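You operate a simulated robot arm through the tools that you are given. There is no shell and no other tool. Be economical: measure what you need, move in short steps, check, and stop when the job is done.

You run a simulated robot arm. Do the job below in one go: nothing can be reset, and whatever is moved stays where it is left.

JOB
Put the teal pad on the front of the receiving bench away on the top of the side stand. Press the slide return button three times. Take the tub on the top of the spare bench and put it away on the tester top. Take the cloudy lens and leave it on top of the white clean filter. Open the upper drawer of the portioning bench, put the empty roll on the top of the spare bench away in the inside of the upper drawer of the portioning bench, then shut the drawer. Turn the centrifuge minutes knob to 12. The order is free. Set down upright: teal pad, tub.
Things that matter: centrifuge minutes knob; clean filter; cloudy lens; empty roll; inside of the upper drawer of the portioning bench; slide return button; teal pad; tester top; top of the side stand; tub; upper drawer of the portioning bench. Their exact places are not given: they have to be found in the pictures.

It is judged by the outcome, as a careful person would: the job done as asked, and still so three seconds after it is handed in. It fails if anything else is knocked over, pushed out of place, dropped, spilled or broken.

ROBOT AND FRAMES
A 7-joint arm with a two-finger parallel gripper on a trunk, on a base that drives. Base frame: it is fixed to the floor where the robot stands at the start and does not move with it; the origin is under the middle of the robot, x ahead of it, y to its left, z up. Readings come in m, rad, newtons and seconds.
With the tool pointing down near the work surface it reaches from about 0.28 to 0.7 m from the robot's upright axis, wherever it stands. Its first joint turns from -2.897 to 2.897 rad. Places, roughly: centrifuge minutes knob [-4.4, 1.7, 0.9]; clean filter [-5, -0.25, 1]; cloudy lens (3x3x2 cm) [-5, -0.5, 0.9]; empty roll [-5.5, -0.25, 1]; inside of the upper drawer of the portioning bench [-6.4, 1.8, 0.7]; slide return button [-4.3, 0.2, 0.9]; teal pad (5x5x6 cm) [0.5, -0.1, 0.9]; tester top (34x16 cm) [-1.06, 1.78, 0.9]; top of the side stand (25x42 cm) [-1.2, 0.12, 0.76]; tub [-5, -0.25, 1]; upper drawer of the portioning bench [-6.4, 1.8, 0.7]. Payload 1.57 kg.
Tool frame: the origin (TCP) lies between the finger pads and is the grasp point; the fingertips stand 0.03 m ahead of it; z points along the fingers, y is the line along which they close. The gripper opens to 0.08 m. The fingers are 0.017 m wide and 0.012 m thick; the gripper's body (0.04 by 0.082 m) begins 0.08 m behind the TCP.
Orientation is told as [roll, pitch, yaw] about the base's x, y, z axes, in that order, counted from this pose: with the fingers straight down and closing along the base's y, the tool's x points along the base's -x, its y along +y and its z along -z.

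CONTROLS
- The arm moves only by the tool move_arm. Its argument "motion" is a list of rows, each an object (a shift or turn left out is 0, a gripper value left out holds the last) with "offset": the shift along the tool's x, y, z in m, a list of three; "rotation": the turn, a rotation vector about the tool's x, y, z in degrees, a list of three; "gripper": the finger opening in m, from 0 to 0.08. In form: [{"offset": [tx, ty, tz], "rotation": [wx, wy, wz], "gripper": gripper}, ...]. A call has 1 to 10 rows; each row shifts and turns the commanded pose from where the row before left it, along the tool's axes as they then stand. A row lasts 0.2 s, in which the tool goes at most 0.05 m and 0.15 rad; a call with a longer step from one row to the next is refused whole, and so is a gripper value outside its range. Where a pose cannot be reached the arm comes as near as it can. A force on the tool above 40 N (or 10 N above the force at the start of the call, whichever is more), or a blocked arm, ends the call early, and 0.2 s more pass. The fingers move at their own pace (about 0.072 m/s each) and stop on an object; they squeeze with about 43 N. The grip force told is the motor's: it shows also when the fingers shut on nothing. Time passes only in rows, and 0.2 s behind the last, so rows that do not move let the fingers close. The reply holds the time, the measured pose of the TCP, the force on the tool along the base axes, the opening and the grip force, in the units named above and with some noise, with the torque about the TCP (base axes, N m) and any sound that the robot's microphone picked up.
- Cameras (640 x 400 px; columns grow to the right, rows downward): "scene" is now at [-0.0066, 0.1103, 1.485]; the picture's right is [-0.33, -0.94, 0.00], its down [-0.58, 0.21, -0.78] and it looks along [0.74, -0.26, -0.62] (base axes); focal length 274 px, centre (320, 200). "wrist" rides on the gripper at [0.072, -0.007, -0.122] in the tool frame; the picture's right is [0.09, 1.00, 0.00], its down [-0.84, 0.08, -0.54] and it looks along [-0.54, 0.05, 0.84] (tool axes); focal length 238 px, centre (320, 200).
- camera(camera): a new picture of that camera. It takes no simulated time.
- raise_lower(by): slides the trunk up (or, below 0, down) by that many m; the arm and the scene camera ride with it, the base frame stays. It gives what a move gives, with no picture.
- roll_base(legs): drives the robot by 1 to 6 legs, each [ahead, left, turn to the left] in m, m and rad, along the robot's own axes; the way and the turn of a leg run together, so that a leg with both is an arc; at most 1.5 m and 3.142 rad a leg. The arm and the cameras ride along, it lands a little off, and it stops where it bumps. It gives what a move gives.
- pan_tilt(pan, tilt): turns the head with the scene camera to pan (to the left, within 1.501 rad either way) and tilt (down, from -0.506 to 1.204), counted from straight ahead of the robot. It gives what a move gives.
- measure_at(camera, pixels): for up to 12 pixels [column, row] of the newest picture of that camera ("zoom" is the newest enlarged one), the place [x, y, z] in the base frame of the surface seen there, good to about 0.002 m, but the place of the scene camera against the robot may be out by one fixed shift of up to 0.025 m in any direction. It takes no simulated time.
- inspect(camera, box): a new picture of the part [left, top, right, bottom] of that camera's present view, enlarged. It takes no simulated time.
- finish_job(): hands the job in; it is judged then, once.

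Keep the steps short. Do not move on a guess: measure, check each grasp and each placing, and mend mistakes. In all there are 124 turns and 118 pictures (those below and enlarged ones count). Leave the gripper open and the arm clear of the work at the hand-in unless told otherwise, and finish with a single line.

The tools are called after ">>>" as name(argument=value, ...) on one line, values as JSON. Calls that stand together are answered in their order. move_arm: Moves the arm, as the interface text tells. Its arguments: {"type":"object","properties":{"motion":{"type":"array","items":{"type":"object","properties":{"offset":{"type":"array","items":{"type":"number"}},"rotation":{"type":"array","items":{"type":"number"}},"gripper":{"type":"number"}}}}},"required":["motion"]} The other tools are called the same way: raise_lower (by) slides the trunk up or down; roll_base (legs) drives the base; pan_tilt (pan, tilt) turns the head that bears the scene camera; camera (camera) takes a picture; measure_at (camera, pixels) gives the place of the surface under pixels of a picture; inspect (camera, box) takes an enlarged picture of a part of a camera's view; finish_job () hands the job in.

At the start:

```text
time: 0.0
position: [0.3635, -0.1828, 1.1968]
ee_rot: [-0.001, -0.001, 0.0]
wrist_force: [-0.2, -0.3, 0.7]
torque: [0.02, 0.01, 0.0]
opening: 0.08
finger_force: 0.1
trunk travel left (down, up): [-0.275, 0.205]
robot x, y, heading: [0.0006, 0.0013, 0.003]
head pan, tilt: [-0.342, 0.668]
```

scene: 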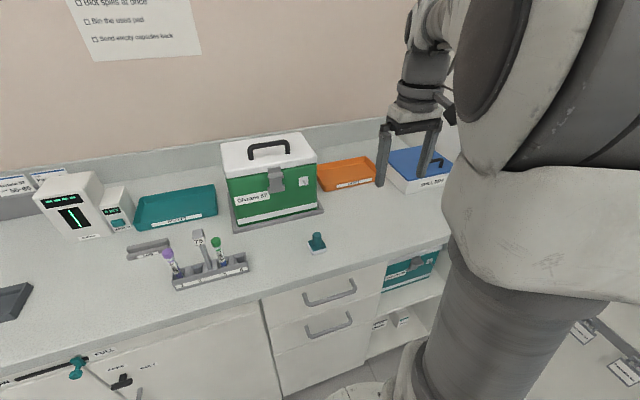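
wrist: 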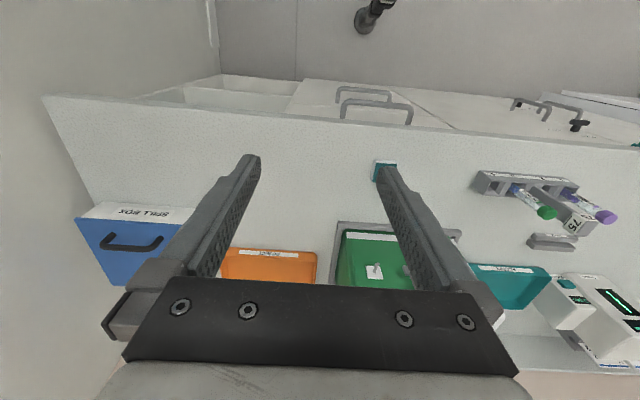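

I see a teal object at about (317,242) in the scene picture. I enlarge it and measure it.

>>> inspect(camera="scene", box=[270, 210, 370, 272])

>>> measure_at(camera="scene", pixels=[[317, 237], [317, 245], [317, 252], [310, 250], [325, 248], [340, 250]])

>>> measure_at(camera="wrist", pixels=[[385, 162], [378, 170], [350, 175]])

```text
6.40 times, centred on (320, 241) of scene
```

zoom: 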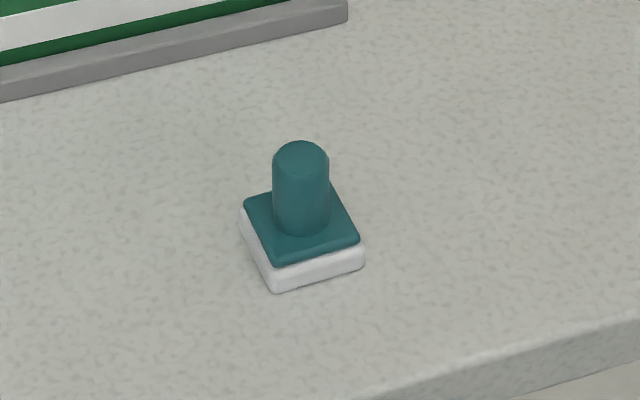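

```text
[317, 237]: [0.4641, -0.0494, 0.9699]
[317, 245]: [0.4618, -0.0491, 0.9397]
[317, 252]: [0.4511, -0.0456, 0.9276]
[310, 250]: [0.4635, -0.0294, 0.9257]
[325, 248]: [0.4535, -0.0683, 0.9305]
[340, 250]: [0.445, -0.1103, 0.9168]
```

```text
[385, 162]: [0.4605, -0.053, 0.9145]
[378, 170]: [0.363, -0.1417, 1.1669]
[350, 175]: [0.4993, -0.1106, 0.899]
```

The pad is at about (0.46,-0.05) with a round handle. The counter reads z 0.899 with the wrist and 0.917 with the scene camera, so I work from wrist readings. I move above it and look.

>>> move_arm(motion=[{"offset": [-0.03, 0.035, 0]}, {"offset": [-0.03, 0.035, 0]}, {"offset": [-0.02, 0.03, 0.02]}, {"offset": [0, 0.03, 0.03]}, {"offset": [0, 0, 0.03]}])

>>> camera(camera="wrist")

```text
time: 1.2
position: [0.4431, -0.0527, 1.1173]
ee_rot: [0.0, -0.001, -0.001]
wrist_force: [0.7, -0.4, -0.6]
torque: [0.01, -0.02, 0.0]
opening: 0.08
finger_force: 0.2
trunk travel left (down, up): [-0.275, 0.205]
robot x, y, heading: [-0.0018, -0.0039, -0.002]
head pan, tilt: [-0.342, 0.668]
```

```text
114 pictures are left
```

wrist: 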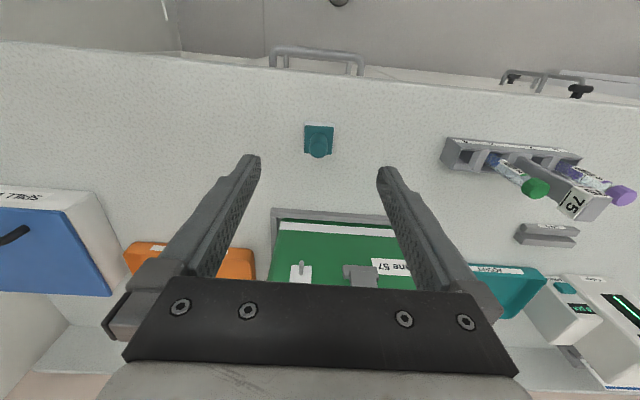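

>>> measure_at(camera="wrist", pixels=[[319, 150], [312, 148], [326, 148], [319, 138], [308, 130], [330, 130], [300, 170]])

```text
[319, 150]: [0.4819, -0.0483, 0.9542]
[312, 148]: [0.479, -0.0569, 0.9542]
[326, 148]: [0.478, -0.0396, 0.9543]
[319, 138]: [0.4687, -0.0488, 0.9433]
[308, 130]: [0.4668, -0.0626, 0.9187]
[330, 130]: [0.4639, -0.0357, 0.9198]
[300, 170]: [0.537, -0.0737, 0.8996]
```

Handle centre is about (0.478,-0.048), top z 0.954, and the base top is 0.919. I go down with the fingertips just over the base and close.

>>> move_arm(motion=[{"offset": [-0.018, 0.004, 0.02]}, {"offset": [-0.017, 0, 0.04]}, {"offset": [0, 0, 0.04]}, {"offset": [0, 0, 0.04]}, {"offset": [0, 0, 0.02]}, {}])

>>> camera(camera="wrist")

```text
time: 2.6
position: [0.4785, -0.0485, 0.9563]
ee_rot: [0.001, 0.001, 0.0]
wrist_force: [-0.6, -0.4, -0.5]
torque: [0.02, 0.02, 0.01]
opening: 0.08
finger_force: 0.0
trunk travel left (down, up): [-0.275, 0.205]
robot x, y, heading: [-0.0011, 0.0005, -0.001]
head pan, tilt: [-0.342, 0.668]
```

```text
113 pictures are left
```

wrist: 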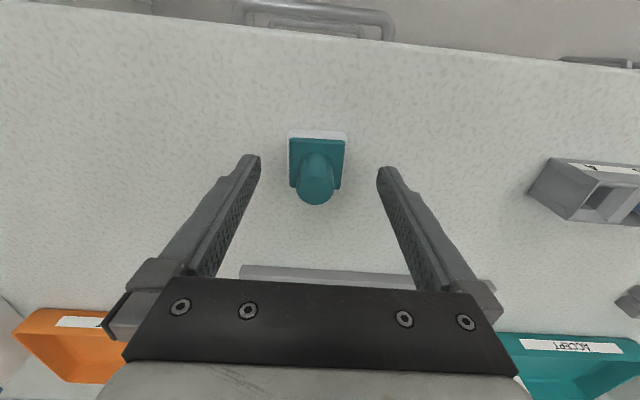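

The knob stands between the fingers. I close and lift.

>>> move_arm(motion=[{"gripper": 0.0}, {}, {}, {}])

>>> move_arm(motion=[{"offset": [0, 0, -0.03]}, {"offset": [0, 0, -0.04]}, {"offset": [0, 0, -0.04]}, {"offset": [0.02, 0, -0.04]}, {"offset": [0.04, 0, -0.02]}, {"offset": [0.04, 0, 0]}])

>>> camera(camera="wrist")

>>> pan_tilt(pan=1.45, tilt=0.4)

>>> camera(camera="scene")

```text
time: 3.6
position: [0.4783, -0.0467, 0.9572]
ee_rot: [0.0, 0.0, -0.001]
wrist_force: [0.0, 0.6, 0.3]
torque: [0.02, 0.02, 0.01]
opening: 0.0221
finger_force: 34.8
trunk travel left (down, up): [-0.275, 0.205]
robot x, y, heading: [0.0024, 0.0007, -0.002]
head pan, tilt: [-0.342, 0.668]
```

```text
time: 5.0
position: [0.3793, -0.0496, 1.1258]
ee_rot: [0.0, 0.0, 0.0]
wrist_force: [-0.3, -0.4, -0.4]
torque: [0.01, 0.02, 0.0]
opening: 0.0
finger_force: 21.5
trunk travel left (down, up): [-0.275, 0.205]
robot x, y, heading: [0.0022, 0.0024, -0.001]
head pan, tilt: [-0.342, 0.668]
```

```text
112 pictures are left
```

wrist: 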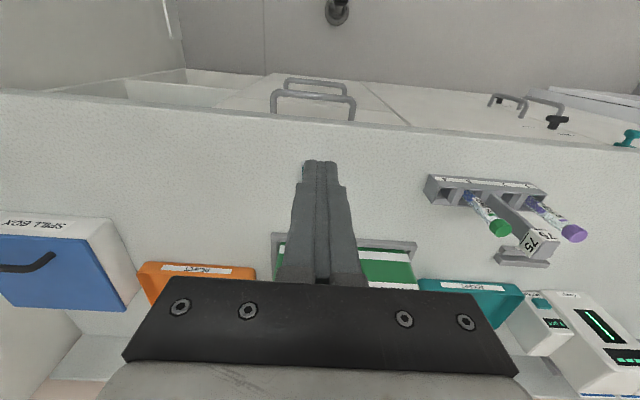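

```text
time: 6.8
position: [0.3798, -0.0511, 1.1259]
ee_rot: [0.002, 0.0, -0.001]
wrist_force: [-0.3, 0.7, -0.2]
torque: [-0.02, -0.02, -0.04]
opening: 0.0
finger_force: 22.0
trunk travel left (down, up): [-0.275, 0.205]
robot x, y, heading: [-0.0057, -0.0005, 0.003]
head pan, tilt: [1.45, 0.4]
```

```text
111 pictures are left
```

scene: 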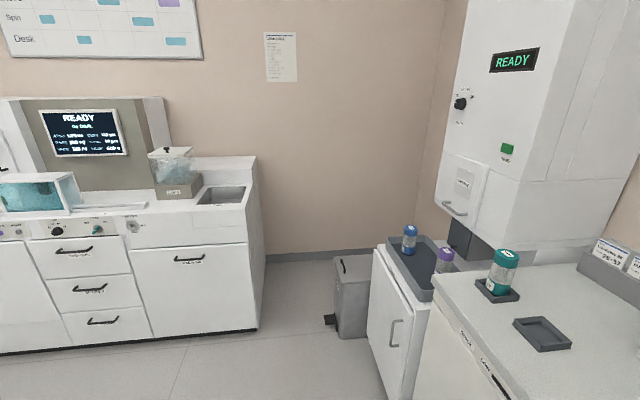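

The opening went to 0, so the pad slipped out. I open the fingers and look for it.

>>> move_arm(motion=[{"gripper": 0.08}, {}, {}, {}])

>>> inspect(camera="wrist", box=[240, 80, 400, 180])

```text
time: 7.8
position: [0.3798, -0.0505, 1.1257]
ee_rot: [0.001, 0.001, -0.001]
wrist_force: [0.2, 0.2, 0.1]
torque: [-0.02, 0.03, 0.02]
opening: 0.08
finger_force: 0.1
trunk travel left (down, up): [-0.275, 0.205]
robot x, y, heading: [0.0037, -0.0026, -0.006]
head pan, tilt: [1.45, 0.4]
```

```text
4.00 times, centred on (320, 130) of wrist
```

zoom: 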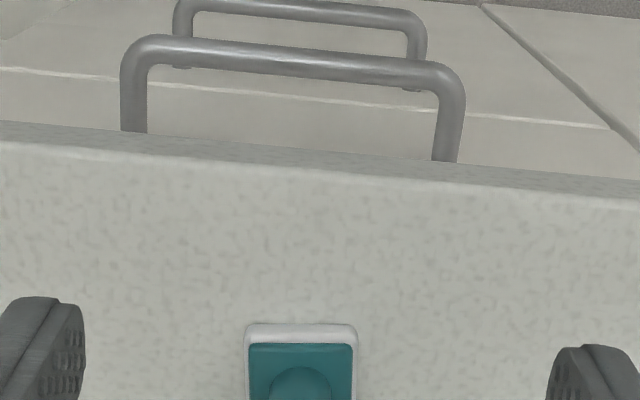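

It is still standing upright where it was. I measure its base and handle more closely.

>>> inspect(camera="wrist", box=[264, 145, 360, 205])

```text
6.67 times, centred on (312, 175) of wrist
```

zoom: 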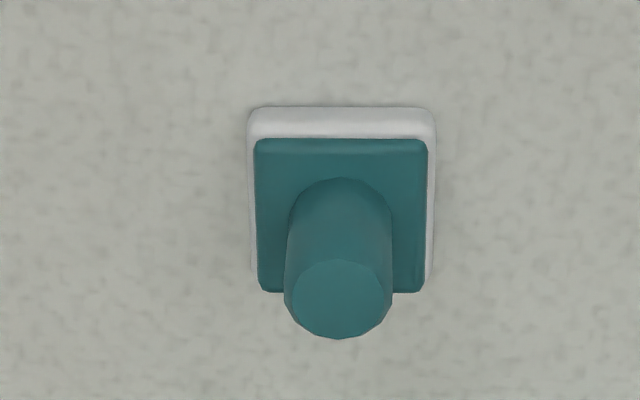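

>>> measure_at(camera="zoom", pixels=[[340, 262], [340, 300], [340, 335], [290, 300], [388, 300], [340, 160], [262, 150], [420, 150], [265, 285], [416, 285], [340, 185], [100, 200]])

```text
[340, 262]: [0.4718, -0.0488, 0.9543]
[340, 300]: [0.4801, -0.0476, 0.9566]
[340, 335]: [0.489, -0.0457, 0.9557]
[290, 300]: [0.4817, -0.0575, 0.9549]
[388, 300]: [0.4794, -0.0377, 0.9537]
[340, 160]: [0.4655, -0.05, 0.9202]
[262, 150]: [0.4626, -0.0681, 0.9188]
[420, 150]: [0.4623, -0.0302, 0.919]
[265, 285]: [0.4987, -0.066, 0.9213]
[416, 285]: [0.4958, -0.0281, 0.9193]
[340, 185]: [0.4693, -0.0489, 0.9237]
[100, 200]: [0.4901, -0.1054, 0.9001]
```

The handle is short and the grip on it slipped. I will grip the base instead: it is 4.3 cm wide and 2 cm tall, centred at (0.479,-0.048), with the tips just above the counter.

>>> move_arm(motion=[{"offset": [-0.04, 0.002, 0.0]}, {"offset": [-0.04, 0, 0.02]}, {"offset": [-0.02, 0, 0.04]}, {"offset": [0, 0, 0.045]}, {"offset": [0, 0, 0.045]}, {"offset": [0, 0, 0.03]}, {"offset": [0, 0, 0.0105]}, {}])

>>> move_arm(motion=[{"gripper": 0.0}, {}, {}, {}])

>>> move_arm(motion=[{"offset": [0, 0, -0.01]}, {"offset": [0, 0, -0.02]}, {"offset": [0, 0, -0.02]}, {}])

>>> camera(camera="wrist")

```text
time: 9.6
position: [0.478, -0.0498, 0.9355]
ee_rot: [-0.001, 0.002, 0.0]
wrist_force: [-0.5, -0.1, 0.7]
torque: [0.04, -0.02, 0.03]
opening: 0.0799
finger_force: 0.2
trunk travel left (down, up): [-0.275, 0.205]
robot x, y, heading: [0.0024, -0.0004, 0.001]
head pan, tilt: [1.45, 0.4]
```

```text
time: 10.6
position: [0.4793, -0.0485, 0.937]
ee_rot: [0.0, 0.0, 0.001]
wrist_force: [-0.3, -0.1, 0.7]
torque: [0.0, 0.0, -0.02]
opening: 0.0428
finger_force: 43.1
trunk travel left (down, up): [-0.275, 0.205]
robot x, y, heading: [-0.0019, 0.0007, 0.001]
head pan, tilt: [1.45, 0.4]
```

```text
time: 11.6
position: [0.4778, -0.0457, 0.9872]
ee_rot: [0.0, 0.002, 0.0]
wrist_force: [-0.1, 0.2, 0.0]
torque: [-0.03, 0.02, -0.03]
opening: 0.0428
finger_force: 43.2
trunk travel left (down, up): [-0.275, 0.205]
robot x, y, heading: [0.001, 0.0017, 0.0]
head pan, tilt: [1.45, 0.4]
```

```text
108 pictures are left
```

wrist: 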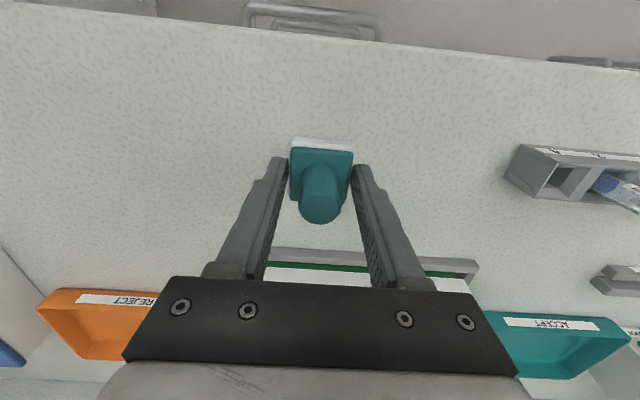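

The pad is held (opening 0.0428). I lift it, pull the arm in, back off, turn round and look at the side stand.

>>> move_arm(motion=[{"offset": [0, 0, -0.04]}, {"offset": [0, 0, -0.04]}, {"offset": [0.03, 0, -0.03]}, {"offset": [0.04, 0, -0.02]}, {"offset": [0.03, 0, 0]}])

>>> roll_base(legs=[[-0.45, 0, 0]])

>>> roll_base(legs=[[0, 0, 1.57]])

>>> pan_tilt(pan=0.9, tilt=0.5)

>>> camera(camera="scene")

```text
time: 12.8
position: [0.3803, -0.045, 1.1151]
ee_rot: [0.001, -0.001, 0.001]
wrist_force: [1.1, 0.0, -1.0]
torque: [0.0, 0.04, 0.02]
opening: 0.0427
finger_force: 42.9
trunk travel left (down, up): [-0.275, 0.205]
robot x, y, heading: [-0.0027, 0.0004, 0.0]
head pan, tilt: [1.45, 0.4]
```

```text
time: 16.2
position: [-0.0634, -0.0481, 1.1167]
ee_rot: [0.0, -0.001, -0.009]
wrist_force: [0.5, -0.1, -0.3]
torque: [0.01, 0.04, -0.01]
opening: 0.0425
finger_force: 42.6
trunk travel left (down, up): [-0.275, 0.205]
robot x, y, heading: [-0.4463, 0.0027, -0.009]
head pan, tilt: [1.45, 0.4]
```

```text
time: 21.8
position: [-0.4004, 0.3835, 1.1159]
ee_rot: [0.001, 0.002, 1.58]
wrist_force: [-0.9, 1.2, -0.6]
torque: [-0.01, 0.0, -0.03]
opening: 0.0431
finger_force: 42.4
trunk travel left (down, up): [-0.275, 0.205]
robot x, y, heading: [-0.4451, 0.0055, 1.578]
head pan, tilt: [1.45, 0.4]
```

```text
time: 22.8
position: [-0.3991, 0.3839, 1.1153]
ee_rot: [0.0, -0.001, 1.578]
wrist_force: [-0.5, 0.0, 0.4]
torque: [-0.01, -0.01, 0.02]
opening: 0.0427
finger_force: 43.4
trunk travel left (down, up): [-0.275, 0.205]
robot x, y, heading: [-0.4423, 0.0042, 1.578]
head pan, tilt: [0.901, 0.499]
```

```text
107 pictures are left
```

scene: 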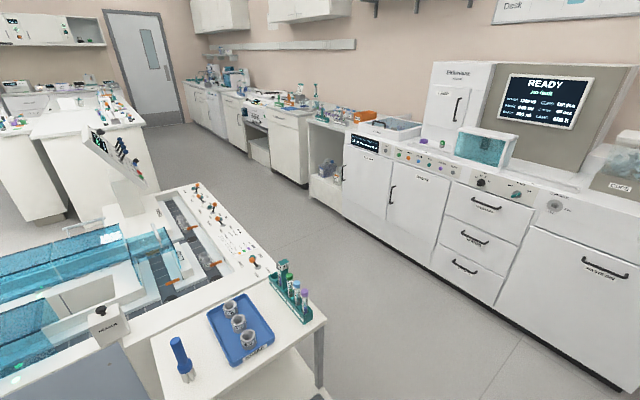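

The side stand is at the lower middle, with a tray, a bottle and a rack on it. I look closer.

>>> pan_tilt(pan=1.45, tilt=0.75)

>>> camera(camera="scene")

```text
time: 23.8
position: [-0.3997, 0.3837, 1.117]
ee_rot: [-0.001, 0.0, 1.577]
wrist_force: [-0.2, -0.8, -0.6]
torque: [0.01, 0.02, 0.0]
opening: 0.0426
finger_force: 42.2
trunk travel left (down, up): [-0.275, 0.205]
robot x, y, heading: [-0.444, 0.0043, 1.578]
head pan, tilt: [1.45, 0.75]
```

```text
106 pictures are left
```

scene: 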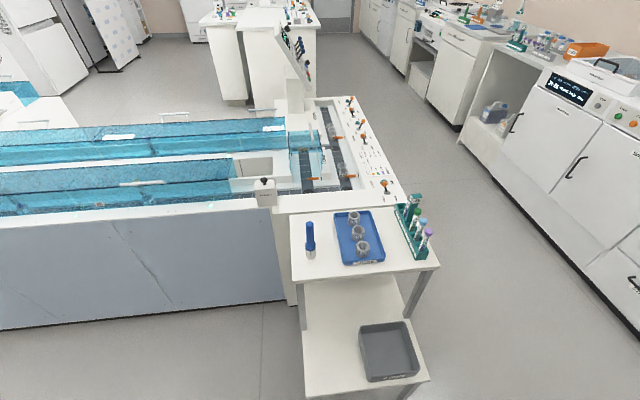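

>>> measure_at(camera="scene", pixels=[[298, 277], [436, 262], [310, 255], [340, 262], [382, 258], [320, 270], [400, 262], [325, 240], [325, 215], [410, 210], [293, 212], [420, 258]])

>>> inspect(camera="scene", box=[270, 180, 450, 292])

```text
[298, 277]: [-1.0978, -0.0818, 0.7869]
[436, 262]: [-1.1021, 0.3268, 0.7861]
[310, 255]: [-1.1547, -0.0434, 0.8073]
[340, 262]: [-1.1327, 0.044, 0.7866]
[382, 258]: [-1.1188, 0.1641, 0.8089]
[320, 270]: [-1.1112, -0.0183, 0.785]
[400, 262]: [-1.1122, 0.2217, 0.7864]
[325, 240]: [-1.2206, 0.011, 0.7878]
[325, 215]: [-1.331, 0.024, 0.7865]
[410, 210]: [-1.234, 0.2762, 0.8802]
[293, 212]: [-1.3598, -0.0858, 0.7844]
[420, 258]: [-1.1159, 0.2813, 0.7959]
```

```text
3.56 times, centred on (360, 236) of scene
```

zoom: 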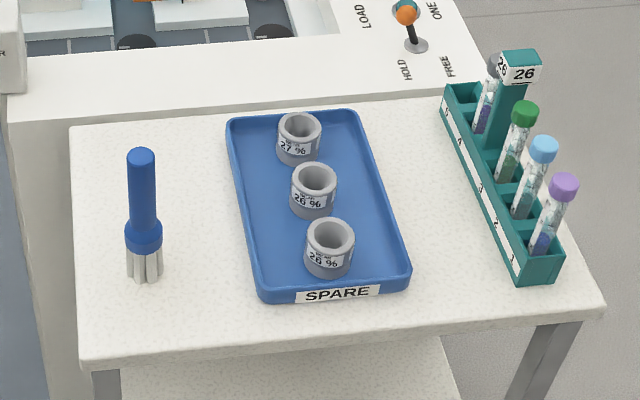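

The stand top is about z 0.77 after correction. The free spot is behind the blue bottle and left of the tray, near (-1.27,-0.02). I turn to face it, move closer, and view it with the wrist camera.

>>> roll_base(legs=[[0, 0, 1.565]])

>>> roll_base(legs=[[0.22, 0, 0]])

>>> pan_tilt(pan=0.1, tilt=0.85)

>>> camera(camera="scene")

>>> camera(camera="wrist")

```text
time: 29.4
position: [-0.8265, 0.0335, 1.1156]
ee_rot: [0.0, -0.001, -3.102]
wrist_force: [-0.9, -0.6, -0.5]
torque: [0.01, -0.01, 0.0]
opening: 0.0424
finger_force: 42.9
trunk travel left (down, up): [-0.275, 0.205]
robot x, y, heading: [-0.4417, 0.003, -3.104]
head pan, tilt: [1.45, 0.75]
```

```text
time: 31.0
position: [-0.9467, 0.0301, 1.1143]
ee_rot: [0.0, 0.002, -3.103]
wrist_force: [0.7, -0.2, -0.3]
torque: [-0.02, 0.01, 0.0]
opening: 0.0427
finger_force: 43.1
trunk travel left (down, up): [-0.275, 0.205]
robot x, y, heading: [-0.5642, -0.004, -3.106]
head pan, tilt: [1.45, 0.75]
stopped in leg 1: the robot was blocked; the commanded pose is now the measured one
```

```text
time: 32.5
position: [-0.9473, 0.0302, 1.1143]
ee_rot: [-0.002, 0.0, -3.103]
wrist_force: [-0.1, -0.5, 0.3]
torque: [-0.01, 0.01, 0.01]
opening: 0.0427
finger_force: 43.0
trunk travel left (down, up): [-0.275, 0.205]
robot x, y, heading: [-0.5632, -0.0019, -3.106]
head pan, tilt: [0.099, 0.85]
```

```text
104 pictures are left
```

scene: 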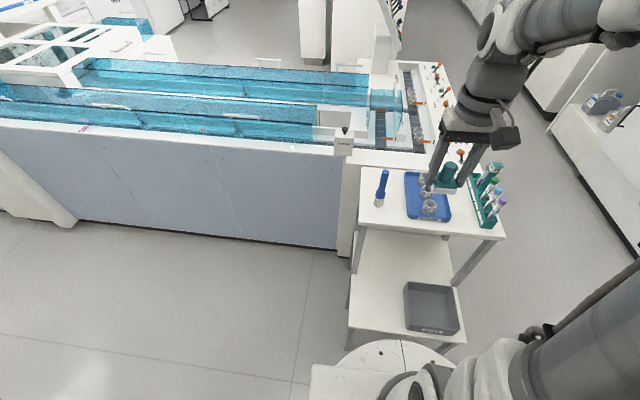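

```text
103 pictures are left
```

wrist: 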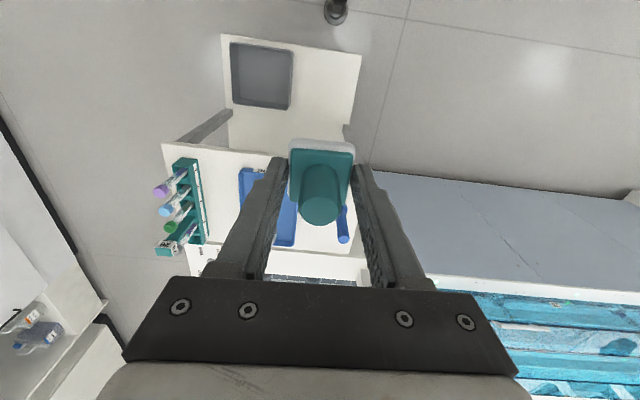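

The base touched the stand's lower shelf and stopped at x=-0.563. Reach still goes to about x=-1.25. I extend the arm high over the stand and look with the wrist camera.

>>> move_arm(motion=[{"offset": [-0.04, 0.01, 0]}, {"offset": [-0.04, 0, 0]}, {"offset": [-0.04, 0, 0]}, {"offset": [-0.04, 0, 0.02]}, {"offset": [0, 0, 0.02]}])

>>> camera(camera="wrist")

```text
time: 33.7
position: [-1.1067, 0.0156, 1.0745]
ee_rot: [0.0, 0.004, -3.104]
wrist_force: [0.1, -1.3, -1.1]
torque: [-0.03, -0.03, 0.01]
opening: 0.0427
finger_force: 42.8
trunk travel left (down, up): [-0.275, 0.205]
robot x, y, heading: [-0.5634, -0.0031, -3.108]
head pan, tilt: [0.099, 0.85]
```

```text
102 pictures are left
```

wrist: 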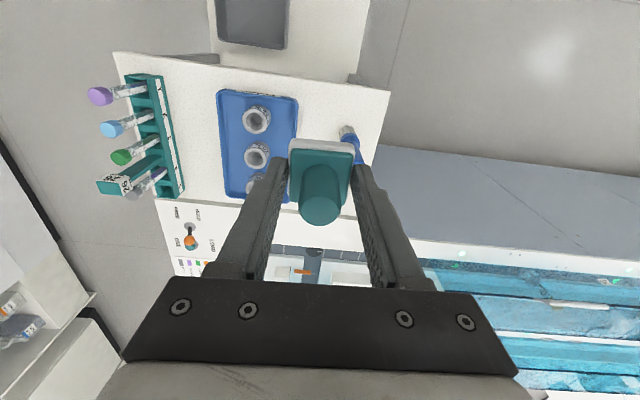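

>>> measure_at(camera="wrist", pixels=[[115, 55], [200, 90], [385, 94], [318, 110], [297, 100], [290, 135], [217, 95], [227, 195], [185, 190], [160, 80], [347, 133], [355, 155]])

>>> inspect(camera="wrist", box=[90, 40, 410, 240])

```text
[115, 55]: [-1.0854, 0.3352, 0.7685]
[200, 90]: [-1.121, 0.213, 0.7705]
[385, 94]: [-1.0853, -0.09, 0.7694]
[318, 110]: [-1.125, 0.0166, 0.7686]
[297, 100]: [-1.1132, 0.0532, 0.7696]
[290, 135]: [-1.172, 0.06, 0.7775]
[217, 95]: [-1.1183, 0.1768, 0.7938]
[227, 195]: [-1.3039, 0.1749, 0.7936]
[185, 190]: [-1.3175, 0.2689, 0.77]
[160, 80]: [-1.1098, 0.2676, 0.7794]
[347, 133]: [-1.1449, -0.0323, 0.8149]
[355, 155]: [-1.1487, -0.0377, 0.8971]
```

```text
2.00 times, centred on (250, 140) of wrist
```

zoom: 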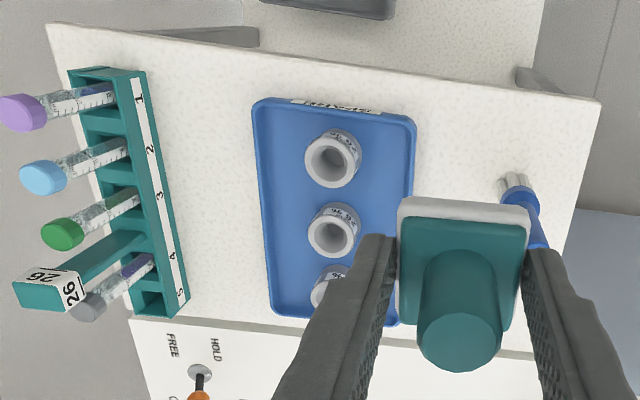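

There is a 9 cm gap at y 0.177–0.268 between the tray and the rack. I turn the gripper 90° so the fingers close along x, with the camera side over the tray.

>>> move_arm(motion=[{"rotation": [0, 0, 8.5]}, {"rotation": [0, 0, 8.5]}, {"rotation": [0, 0, 8.5]}, {"rotation": [0, 0, 8.5]}, {"rotation": [0, 0, 8.5]}, {"rotation": [0, 0, 8.5]}, {"rotation": [0, 0, 8.5]}, {"rotation": [0, 0, 8.5]}, {"rotation": [0, 0, 8.5]}, {"rotation": [0, 0, 8.5]}])

```text
time: 35.9
position: [-1.1056, 0.0153, 1.0751]
ee_rot: [0.0, 0.0, 1.694]
wrist_force: [-0.5, 0.1, -0.3]
torque: [-0.03, -0.01, -0.02]
opening: 0.0427
finger_force: 42.6
trunk travel left (down, up): [-0.275, 0.205]
robot x, y, heading: [-0.5638, -0.0037, -3.105]
head pan, tilt: [0.099, 0.85]
```

>>> move_arm(motion=[{"rotation": [0, 0, 6]}, {"offset": [-0.04, 0.018, 0]}, {"offset": [-0.042, 0.018, 0]}, {"offset": [-0.042, 0.018, 0]}, {"offset": [-0.042, 0.018, 0]}, {"offset": [-0.042, 0.018, 0]}])

>>> camera(camera="wrist")

>>> camera(camera="scene")

```text
time: 37.3
position: [-1.199, 0.2171, 1.0729]
ee_rot: [-0.001, 0.001, 1.593]
wrist_force: [0.2, -0.7, -0.4]
torque: [0.02, 0.02, -0.01]
opening: 0.0425
finger_force: 43.4
trunk travel left (down, up): [-0.275, 0.205]
robot x, y, heading: [-0.5643, -0.0028, -3.101]
head pan, tilt: [0.099, 0.85]
```

```text
100 pictures are left
```

wrist: 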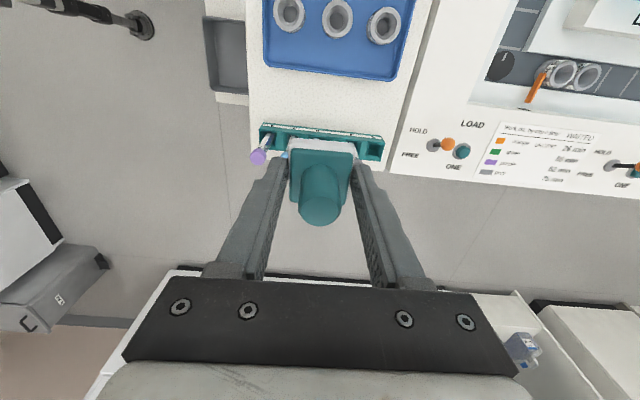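

```text
99 pictures are left
```

scene: 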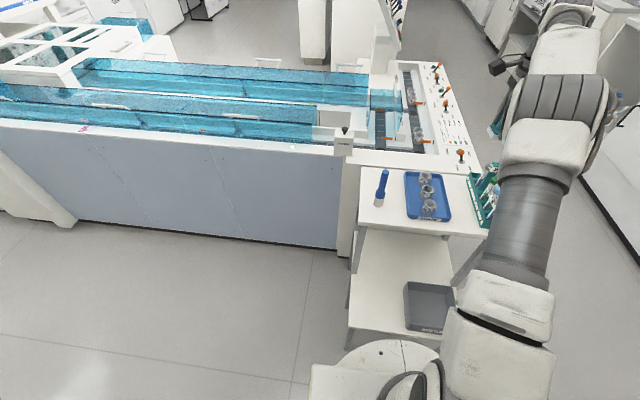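

>>> measure_at(camera="wrist", pixels=[[270, 72], [330, 78], [388, 82], [330, 100], [265, 122], [275, 126], [370, 134], [382, 137], [330, 120], [255, 157]])

>>> inspect(camera="wrist", box=[220, 50, 420, 175])

```text
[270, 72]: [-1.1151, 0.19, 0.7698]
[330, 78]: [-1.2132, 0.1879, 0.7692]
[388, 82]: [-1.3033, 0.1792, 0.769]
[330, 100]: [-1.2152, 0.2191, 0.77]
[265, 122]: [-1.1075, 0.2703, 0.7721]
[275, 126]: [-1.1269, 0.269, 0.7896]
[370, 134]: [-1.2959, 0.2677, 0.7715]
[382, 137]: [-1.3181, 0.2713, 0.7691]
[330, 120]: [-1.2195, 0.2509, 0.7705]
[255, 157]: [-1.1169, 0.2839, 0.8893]
```

```text
3.20 times, centred on (320, 112) of wrist
```

zoom: 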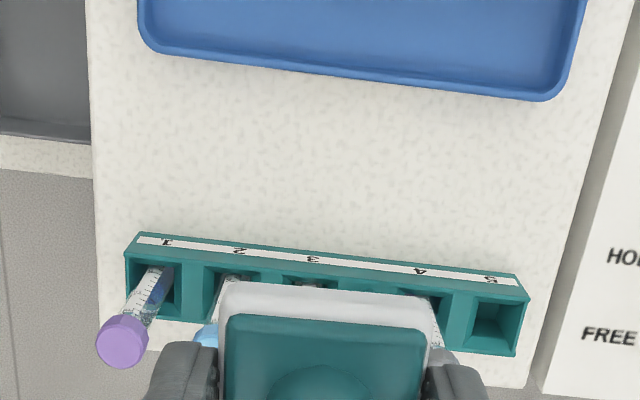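

Tray rim is at y≈0.187 and rack edge at 0.268, so the pad at y 0.217 fits. I lower it, first to just above the top.

>>> move_arm(motion=[{"offset": [0, 0, 0.04]}, {"offset": [0, 0, 0.04]}, {"offset": [0, 0, 0.04]}, {"offset": [0, 0, 0.04]}, {"offset": [0, 0, 0.04]}, {"offset": [0, 0, 0.03]}, {"offset": [0, 0, 0.02]}, {}])

>>> camera(camera="wrist")

```text
time: 39.1
position: [-1.2021, 0.2205, 0.8247]
ee_rot: [-0.002, 0.0, 1.59]
wrist_force: [-0.1, 0.2, -1.0]
torque: [0.0, 0.03, 0.04]
opening: 0.0425
finger_force: 43.1
trunk travel left (down, up): [-0.275, 0.205]
robot x, y, heading: [-0.5623, -0.0011, -3.105]
head pan, tilt: [0.099, 0.85]
```

```text
97 pictures are left
```

wrist: 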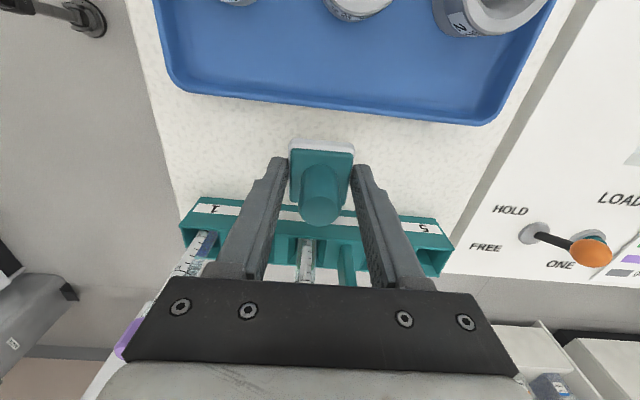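

>>> move_arm(motion=[{"offset": [0, 0, 0.01]}, {"offset": [0, 0, 0.005]}, {"offset": [0, 0, 0.002]}, {}])

```text
time: 40.1
position: [-1.2021, 0.2194, 0.8066]
ee_rot: [-0.002, 0.0, 1.593]
wrist_force: [0.1, -0.3, -0.3]
torque: [0.01, -0.04, -0.01]
opening: 0.0427
finger_force: 43.2
trunk travel left (down, up): [-0.275, 0.205]
robot x, y, heading: [-0.5652, -0.0007, -3.106]
head pan, tilt: [0.099, 0.85]
```

No contact force yet. I go down in 1.5 mm steps.

>>> move_arm(motion=[{"offset": [0, 0, 0.0015]}, {"offset": [0, 0, 0.0015]}, {}])

```text
time: 40.9
position: [-1.2013, 0.2195, 0.8072]
ee_rot: [0.0, -0.002, 1.592]
wrist_force: [2.2, 0.5, 12.4]
torque: [-0.02, -0.11, 0.01]
opening: 0.0427
finger_force: 43.0
trunk travel left (down, up): [-0.275, 0.205]
robot x, y, heading: [-0.5628, -0.0012, -3.106]
head pan, tilt: [0.099, 0.85]
```

Contact at 12 N: the pad is on the top. I open the fingers and rise straight up.

>>> move_arm(motion=[{"offset": [0, 0, -0.001], "gripper": 0.065}, {}, {}, {"offset": [0, 0, -0.03]}, {"offset": [0, 0, -0.04]}, {"offset": [0, 0, -0.05]}, {"offset": [0, 0, -0.05]}, {"offset": [0, 0, -0.05]}, {"offset": [0, 0, -0.05]}])

>>> camera(camera="wrist")

```text
time: 42.9
position: [-1.2025, 0.217, 1.0763]
ee_rot: [-0.003, 0.0, 1.593]
wrist_force: [0.1, 0.0, -0.5]
torque: [0.02, -0.03, -0.01]
opening: 0.065
finger_force: 0.0
trunk travel left (down, up): [-0.275, 0.205]
robot x, y, heading: [-0.5646, 0.0012, -3.107]
head pan, tilt: [0.099, 0.85]
```

```text
96 pictures are left
```

wrist: 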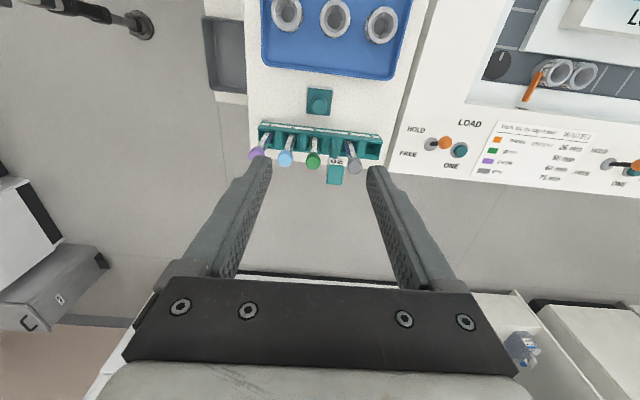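

The pad stands upright on the stand. I retract the arm, turn the gripper back, and then survey the rest of the room.

>>> move_arm(motion=[{"offset": [0.02, -0.04, 0]}, {"offset": [0.02, -0.04, 0], "rotation": [0, 0, -8]}, {"offset": [0.03, -0.035, 0], "rotation": [0, 0, -8]}, {"offset": [0.04, -0.025, 0], "rotation": [0, 0, -8]}, {"offset": [0.04, -0.01, 0], "rotation": [0, 0, -8]}, {"offset": [0.04, 0, 0], "rotation": [0, 0, -8]}, {"rotation": [0, 0, -8.5]}, {"rotation": [0, 0, -8.5]}, {"rotation": [0, 0, -8.5]}, {"rotation": [0, 0, -8.5]}])

>>> move_arm(motion=[{"rotation": [0, 0, -8.5]}, {"rotation": [0, 0, -8]}])

>>> pan_tilt(pan=-0.4, tilt=0.3)

>>> camera(camera="scene")

```text
time: 45.1
position: [-0.9968, 0.0612, 1.0755]
ee_rot: [-0.001, 0.002, 2.885]
wrist_force: [0.1, -0.3, -0.2]
torque: [0.0, 0.03, 0.02]
opening: 0.0649
finger_force: 0.1
trunk travel left (down, up): [-0.275, 0.205]
robot x, y, heading: [-0.5646, -0.002, -3.101]
head pan, tilt: [0.099, 0.85]
```

```text
time: 45.7
position: [-0.9968, 0.0614, 1.0759]
ee_rot: [0.0, 0.001, -3.111]
wrist_force: [1.2, -0.8, -0.2]
torque: [0.01, 0.01, -0.02]
opening: 0.0653
finger_force: 0.1
trunk travel left (down, up): [-0.275, 0.205]
robot x, y, heading: [-0.5644, -0.0019, -3.105]
head pan, tilt: [0.099, 0.85]
```

```text
time: 46.6
position: [-0.9979, 0.0608, 1.0758]
ee_rot: [0.001, 0.004, -3.114]
wrist_force: [0.8, 0.2, 0.6]
torque: [0.02, -0.03, -0.01]
opening: 0.0647
finger_force: 0.0
trunk travel left (down, up): [-0.275, 0.205]
robot x, y, heading: [-0.5607, 0.0015, -3.105]
head pan, tilt: [-0.4, 0.3]
```

```text
95 pictures are left
```

scene: 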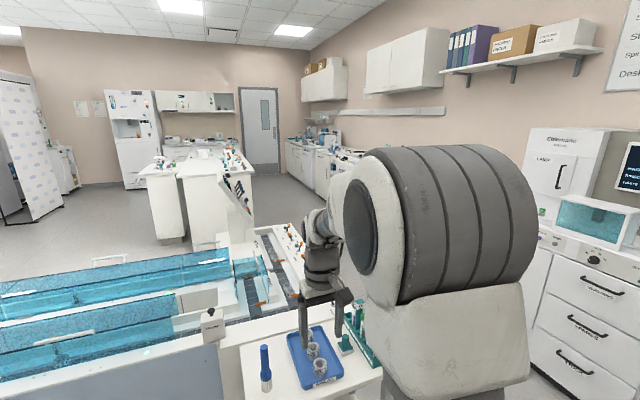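

I measure the corridor limits: bench front, island, tester area.

>>> measure_at(camera="scene", pixels=[[545, 290], [540, 240], [290, 150], [300, 180], [240, 185], [195, 240], [215, 170], [185, 160], [600, 215], [150, 175], [265, 230], [380, 370]])

```text
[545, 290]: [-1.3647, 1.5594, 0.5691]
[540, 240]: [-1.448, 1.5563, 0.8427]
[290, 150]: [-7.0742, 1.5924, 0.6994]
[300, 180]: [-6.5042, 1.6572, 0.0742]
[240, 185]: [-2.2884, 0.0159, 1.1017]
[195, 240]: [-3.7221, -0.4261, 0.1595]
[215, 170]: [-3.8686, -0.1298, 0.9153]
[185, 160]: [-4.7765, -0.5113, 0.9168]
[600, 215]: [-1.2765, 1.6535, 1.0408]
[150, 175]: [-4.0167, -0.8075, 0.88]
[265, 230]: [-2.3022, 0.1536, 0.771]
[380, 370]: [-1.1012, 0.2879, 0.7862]
```

Bench front is at y≈1.56 and the stand and machine stay below y≈0.35, so I drive along y≈0.95. On the way I look at the tester.

>>> roll_base(legs=[[-0.12, 0, 0], [0, -0.95, -0.036]])

>>> pan_tilt(pan=-1.2, tilt=0.55)

>>> camera(camera="scene")

```text
time: 55.2
position: [-0.9096, 1.037, 1.0765]
ee_rot: [0.001, 0.002, -3.128]
wrist_force: [-0.8, -0.6, -1.0]
torque: [-0.04, 0.02, 0.0]
opening: 0.0651
finger_force: 0.1
trunk travel left (down, up): [-0.275, 0.205]
robot x, y, heading: [-0.4771, 0.9656, -3.121]
head pan, tilt: [-0.4, 0.3]
```

```text
time: 56.4
position: [-0.9078, 1.0357, 1.0761]
ee_rot: [0.0, 0.003, -3.128]
wrist_force: [-0.4, 0.1, -0.6]
torque: [-0.01, -0.02, 0.02]
opening: 0.065
finger_force: 0.0
trunk travel left (down, up): [-0.275, 0.205]
robot x, y, heading: [-0.4795, 0.9686, -3.119]
head pan, tilt: [-1.201, 0.55]
```

```text
94 pictures are left
```

scene: 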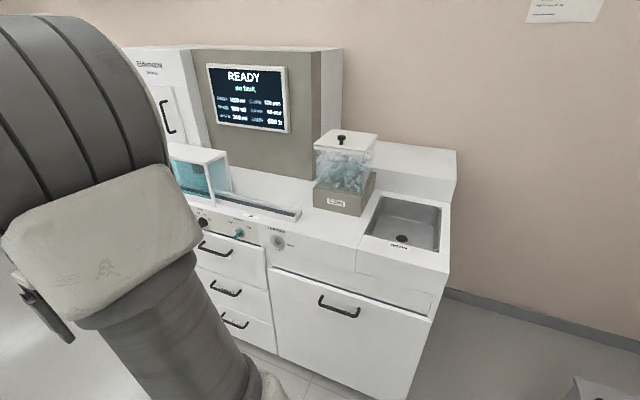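

>>> measure_at(camera="scene", pixels=[[260, 180], [300, 188], [240, 200], [290, 215], [340, 225], [330, 212], [380, 200], [270, 225], [220, 205], [300, 240]])

>>> inspect(camera="scene", box=[160, 130, 460, 317])

```text
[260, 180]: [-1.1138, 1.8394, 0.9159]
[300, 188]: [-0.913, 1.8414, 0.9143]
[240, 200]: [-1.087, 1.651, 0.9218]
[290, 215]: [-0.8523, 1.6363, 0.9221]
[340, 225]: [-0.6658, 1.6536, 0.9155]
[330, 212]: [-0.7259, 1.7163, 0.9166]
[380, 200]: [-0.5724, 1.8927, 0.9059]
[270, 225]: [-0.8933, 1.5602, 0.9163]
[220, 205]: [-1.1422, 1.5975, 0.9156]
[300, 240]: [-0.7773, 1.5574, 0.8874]
```

```text
2.13 times, centred on (310, 224) of scene
```

zoom: 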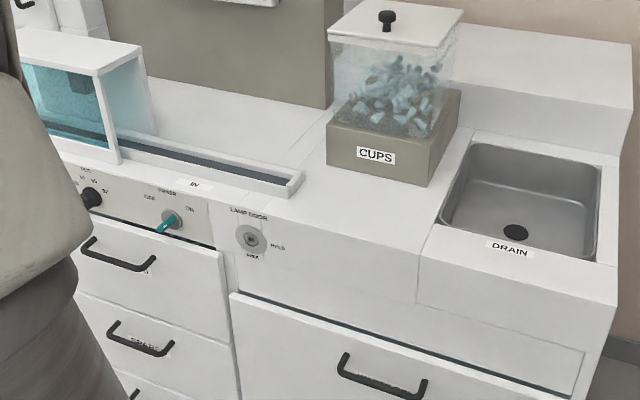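

The tester top is the free strip behind the slide channel, about x −1.2…−0.9, y 1.70…1.85, z≈0.90. Now I drive along the corridor to the island area.

>>> roll_base(legs=[[1.4, 0, -0.02], [1.2, 0, 0]])

>>> pan_tilt(pan=0.5, tilt=0.35)

>>> camera(camera="scene")

```text
time: 73.5
position: [-3.5342, 1.0712, 1.0749]
ee_rot: [0.001, 0.003, 3.108]
wrist_force: [-0.8, -0.5, 0.7]
torque: [0.01, -0.03, 0.01]
opening: 0.0653
finger_force: 0.1
trunk travel left (down, up): [-0.275, 0.205]
robot x, y, heading: [-3.107, 0.9847, 3.114]
head pan, tilt: [-1.201, 0.55]
```

```text
time: 75.3
position: [-3.5345, 1.0715, 1.0769]
ee_rot: [0.0, 0.001, 3.108]
wrist_force: [0.2, -0.2, 0.4]
torque: [-0.03, -0.03, 0.01]
opening: 0.065
finger_force: 0.1
trunk travel left (down, up): [-0.275, 0.205]
robot x, y, heading: [-3.1059, 0.9848, 3.125]
head pan, tilt: [0.499, 0.351]
```

```text
92 pictures are left
```

scene: 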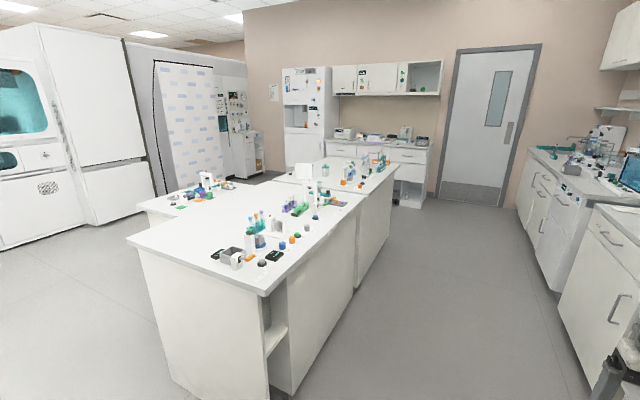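

>>> inspect(camera="scene", box=[140, 130, 440, 300])

>>> measure_at(camera="scene", pixels=[[263, 292], [360, 205], [392, 168], [130, 240], [140, 207], [272, 180], [205, 190], [300, 220], [265, 222], [370, 180], [300, 170], [570, 190]])

```text
2.13 times, centred on (290, 215) of scene
```

zoom: 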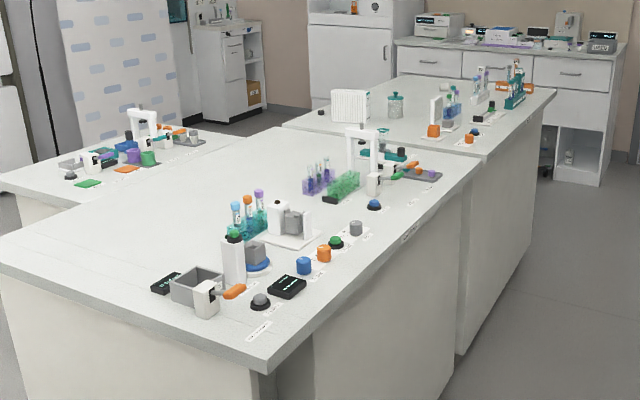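

```text
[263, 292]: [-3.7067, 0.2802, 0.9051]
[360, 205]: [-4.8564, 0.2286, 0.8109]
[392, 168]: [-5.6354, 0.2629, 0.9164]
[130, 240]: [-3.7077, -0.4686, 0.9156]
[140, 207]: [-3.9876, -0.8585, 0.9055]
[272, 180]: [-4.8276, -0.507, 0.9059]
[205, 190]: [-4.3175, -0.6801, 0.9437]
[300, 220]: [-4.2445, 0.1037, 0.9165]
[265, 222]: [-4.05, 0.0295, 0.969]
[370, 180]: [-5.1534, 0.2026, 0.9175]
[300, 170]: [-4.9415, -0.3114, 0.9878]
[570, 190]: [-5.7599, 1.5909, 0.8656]
```

The island's front edge is at y≈0.28. I drive alongside to x≈-4.3 and turn left to face it.

>>> roll_base(legs=[[1.2, 0.05, 0.02], [0, 0, 1.57]])

>>> pan_tilt(pan=-0.3, tilt=0.6)

>>> camera(camera="scene")

```text
time: 88.6
position: [-4.407, 0.5086, 1.0759]
ee_rot: [-0.001, 0.002, -1.578]
wrist_force: [0.8, -0.5, 0.2]
torque: [0.02, -0.02, 0.0]
opening: 0.0649
finger_force: 0.1
trunk travel left (down, up): [-0.275, 0.205]
robot x, y, heading: [-4.3303, 0.9399, -1.57]
head pan, tilt: [0.499, 0.351]
```

```text
time: 89.7
position: [-4.4078, 0.5081, 1.0759]
ee_rot: [-0.001, 0.003, -1.578]
wrist_force: [0.3, 0.7, 0.0]
torque: [0.02, -0.01, 0.0]
opening: 0.0649
finger_force: 0.0
trunk travel left (down, up): [-0.275, 0.205]
robot x, y, heading: [-4.3274, 0.9394, -1.57]
head pan, tilt: [-0.3, 0.6]
```

```text
90 pictures are left
```

scene: 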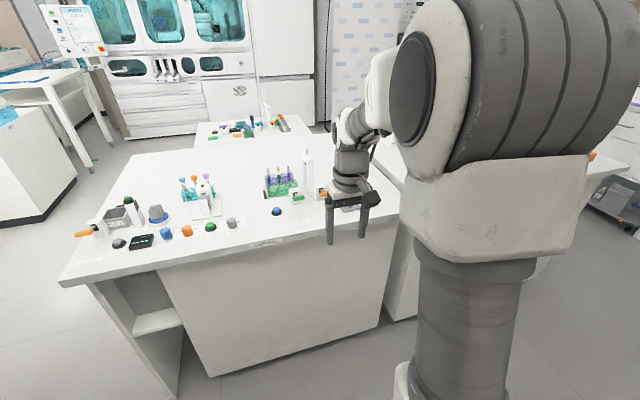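

>>> inspect(camera="scene", box=[60, 140, 380, 290])

>>> camera(camera="wrist")

```text
2.00 times, centred on (220, 215) of scene
```

zoom: 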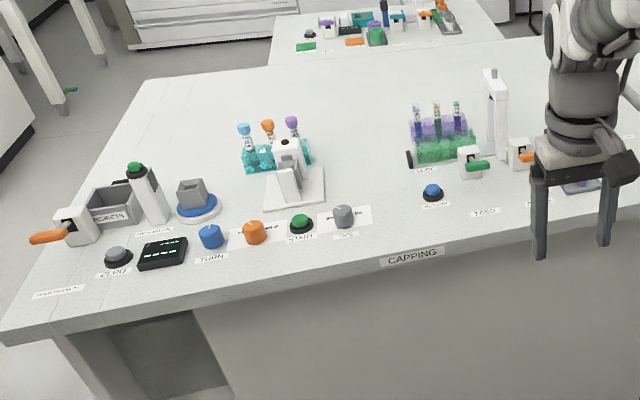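

```text
88 pictures are left
```

wrist: 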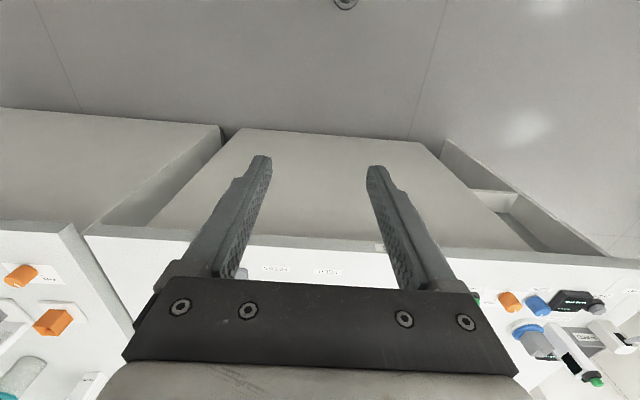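

>>> inspect(camera="scene", box=[225, 185, 345, 260])

>>> inspect(camera="scene", box=[85, 200, 245, 290])

>>> measure_at(camera="scene", pixels=[[276, 211], [276, 217], [232, 221], [210, 226]])

```text
5.33 times, centred on (285, 222) of scene
```

zoom: 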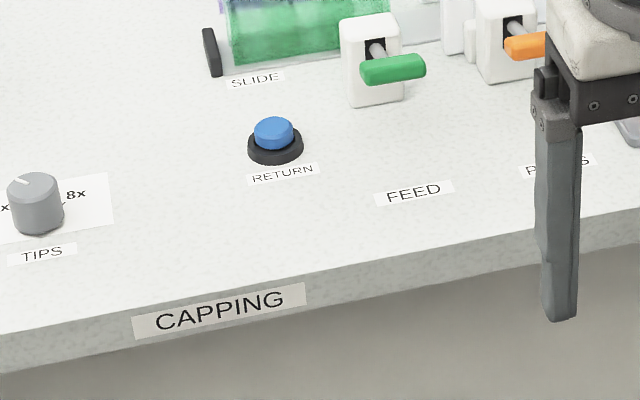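

```text
4.00 times, centred on (165, 245) of scene
```

zoom: 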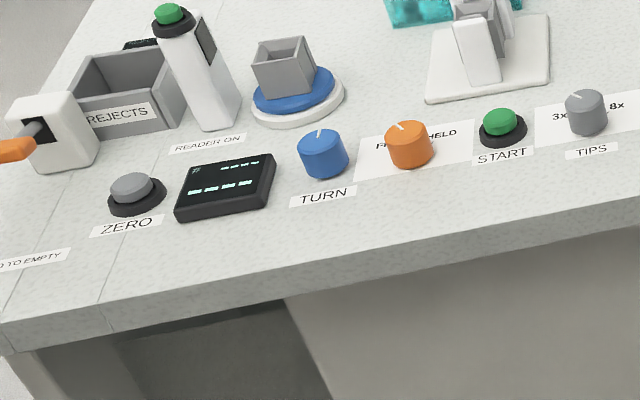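

```text
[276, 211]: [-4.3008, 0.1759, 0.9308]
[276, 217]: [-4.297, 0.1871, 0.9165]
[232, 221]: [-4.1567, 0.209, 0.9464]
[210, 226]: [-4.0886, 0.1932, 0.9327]
```

The blue button labelled SLIDE / RETURN is at about (-4.30,0.176). I drive 0.15 m closer, close the fingers and view it with the wrist camera.

>>> roll_base(legs=[[0.16, 0, 0]])

>>> move_arm(motion=[{"offset": [-0.02, 0.035, 0], "gripper": 0.0}, {"offset": [-0.03, 0.035, 0]}, {"offset": [-0.03, 0.035, 0]}, {"offset": [-0.03, 0, 0]}, {}])

>>> camera(camera="wrist")

```text
time: 91.4
position: [-4.4074, 0.3496, 1.0763]
ee_rot: [-0.002, 0.002, -1.578]
wrist_force: [0.3, -0.3, -0.1]
torque: [0.0, -0.01, 0.0]
opening: 0.065
finger_force: 0.1
trunk travel left (down, up): [-0.275, 0.205]
robot x, y, heading: [-4.3285, 0.7791, -1.573]
head pan, tilt: [-0.3, 0.6]
```

```text
time: 92.6
position: [-4.3055, 0.2408, 1.0737]
ee_rot: [-0.001, 0.002, -1.577]
wrist_force: [0.7, -0.5, -0.1]
torque: [0.0, 0.0, -0.01]
opening: 0.0
finger_force: 21.0
trunk travel left (down, up): [-0.275, 0.205]
robot x, y, heading: [-4.3288, 0.7782, -1.571]
head pan, tilt: [-0.3, 0.6]
```

```text
85 pictures are left
```

wrist: 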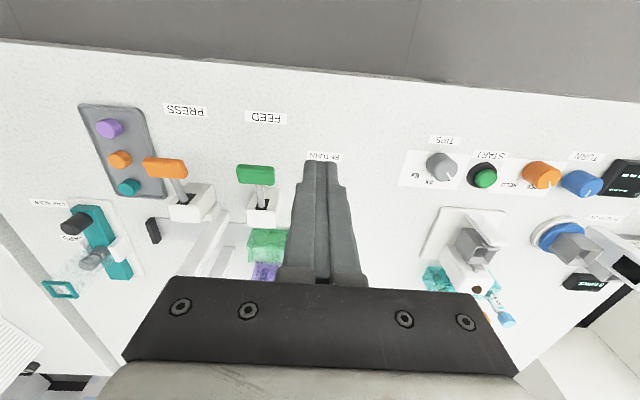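

The closed fingers hide the button. I shift sideways 5 cm and look again.

>>> move_arm(motion=[{"offset": [0, 0.025, 0]}, {"offset": [0, 0.025, 0]}])

>>> camera(camera="wrist")

```text
time: 93.2
position: [-4.2512, 0.2401, 1.0754]
ee_rot: [0.0, 0.0, -1.578]
wrist_force: [-0.2, -0.6, -0.1]
torque: [0.03, -0.01, -0.01]
opening: 0.0
finger_force: 21.7
trunk travel left (down, up): [-0.275, 0.205]
robot x, y, heading: [-4.3288, 0.7829, -1.57]
head pan, tilt: [-0.3, 0.6]
```

```text
84 pictures are left
```

wrist: 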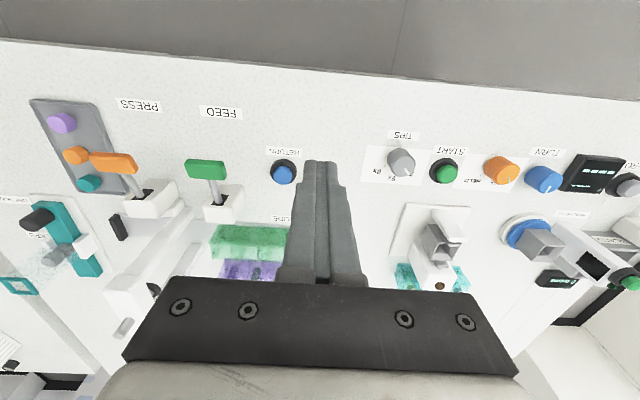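

>>> measure_at(camera="wrist", pixels=[[282, 174], [276, 174], [289, 174], [282, 180], [282, 168], [282, 200]])

```text
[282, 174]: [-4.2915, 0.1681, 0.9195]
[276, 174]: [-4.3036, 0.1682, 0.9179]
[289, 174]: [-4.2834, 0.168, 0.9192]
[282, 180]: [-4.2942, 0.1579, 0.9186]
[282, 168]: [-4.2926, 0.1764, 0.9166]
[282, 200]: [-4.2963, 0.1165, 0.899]
```

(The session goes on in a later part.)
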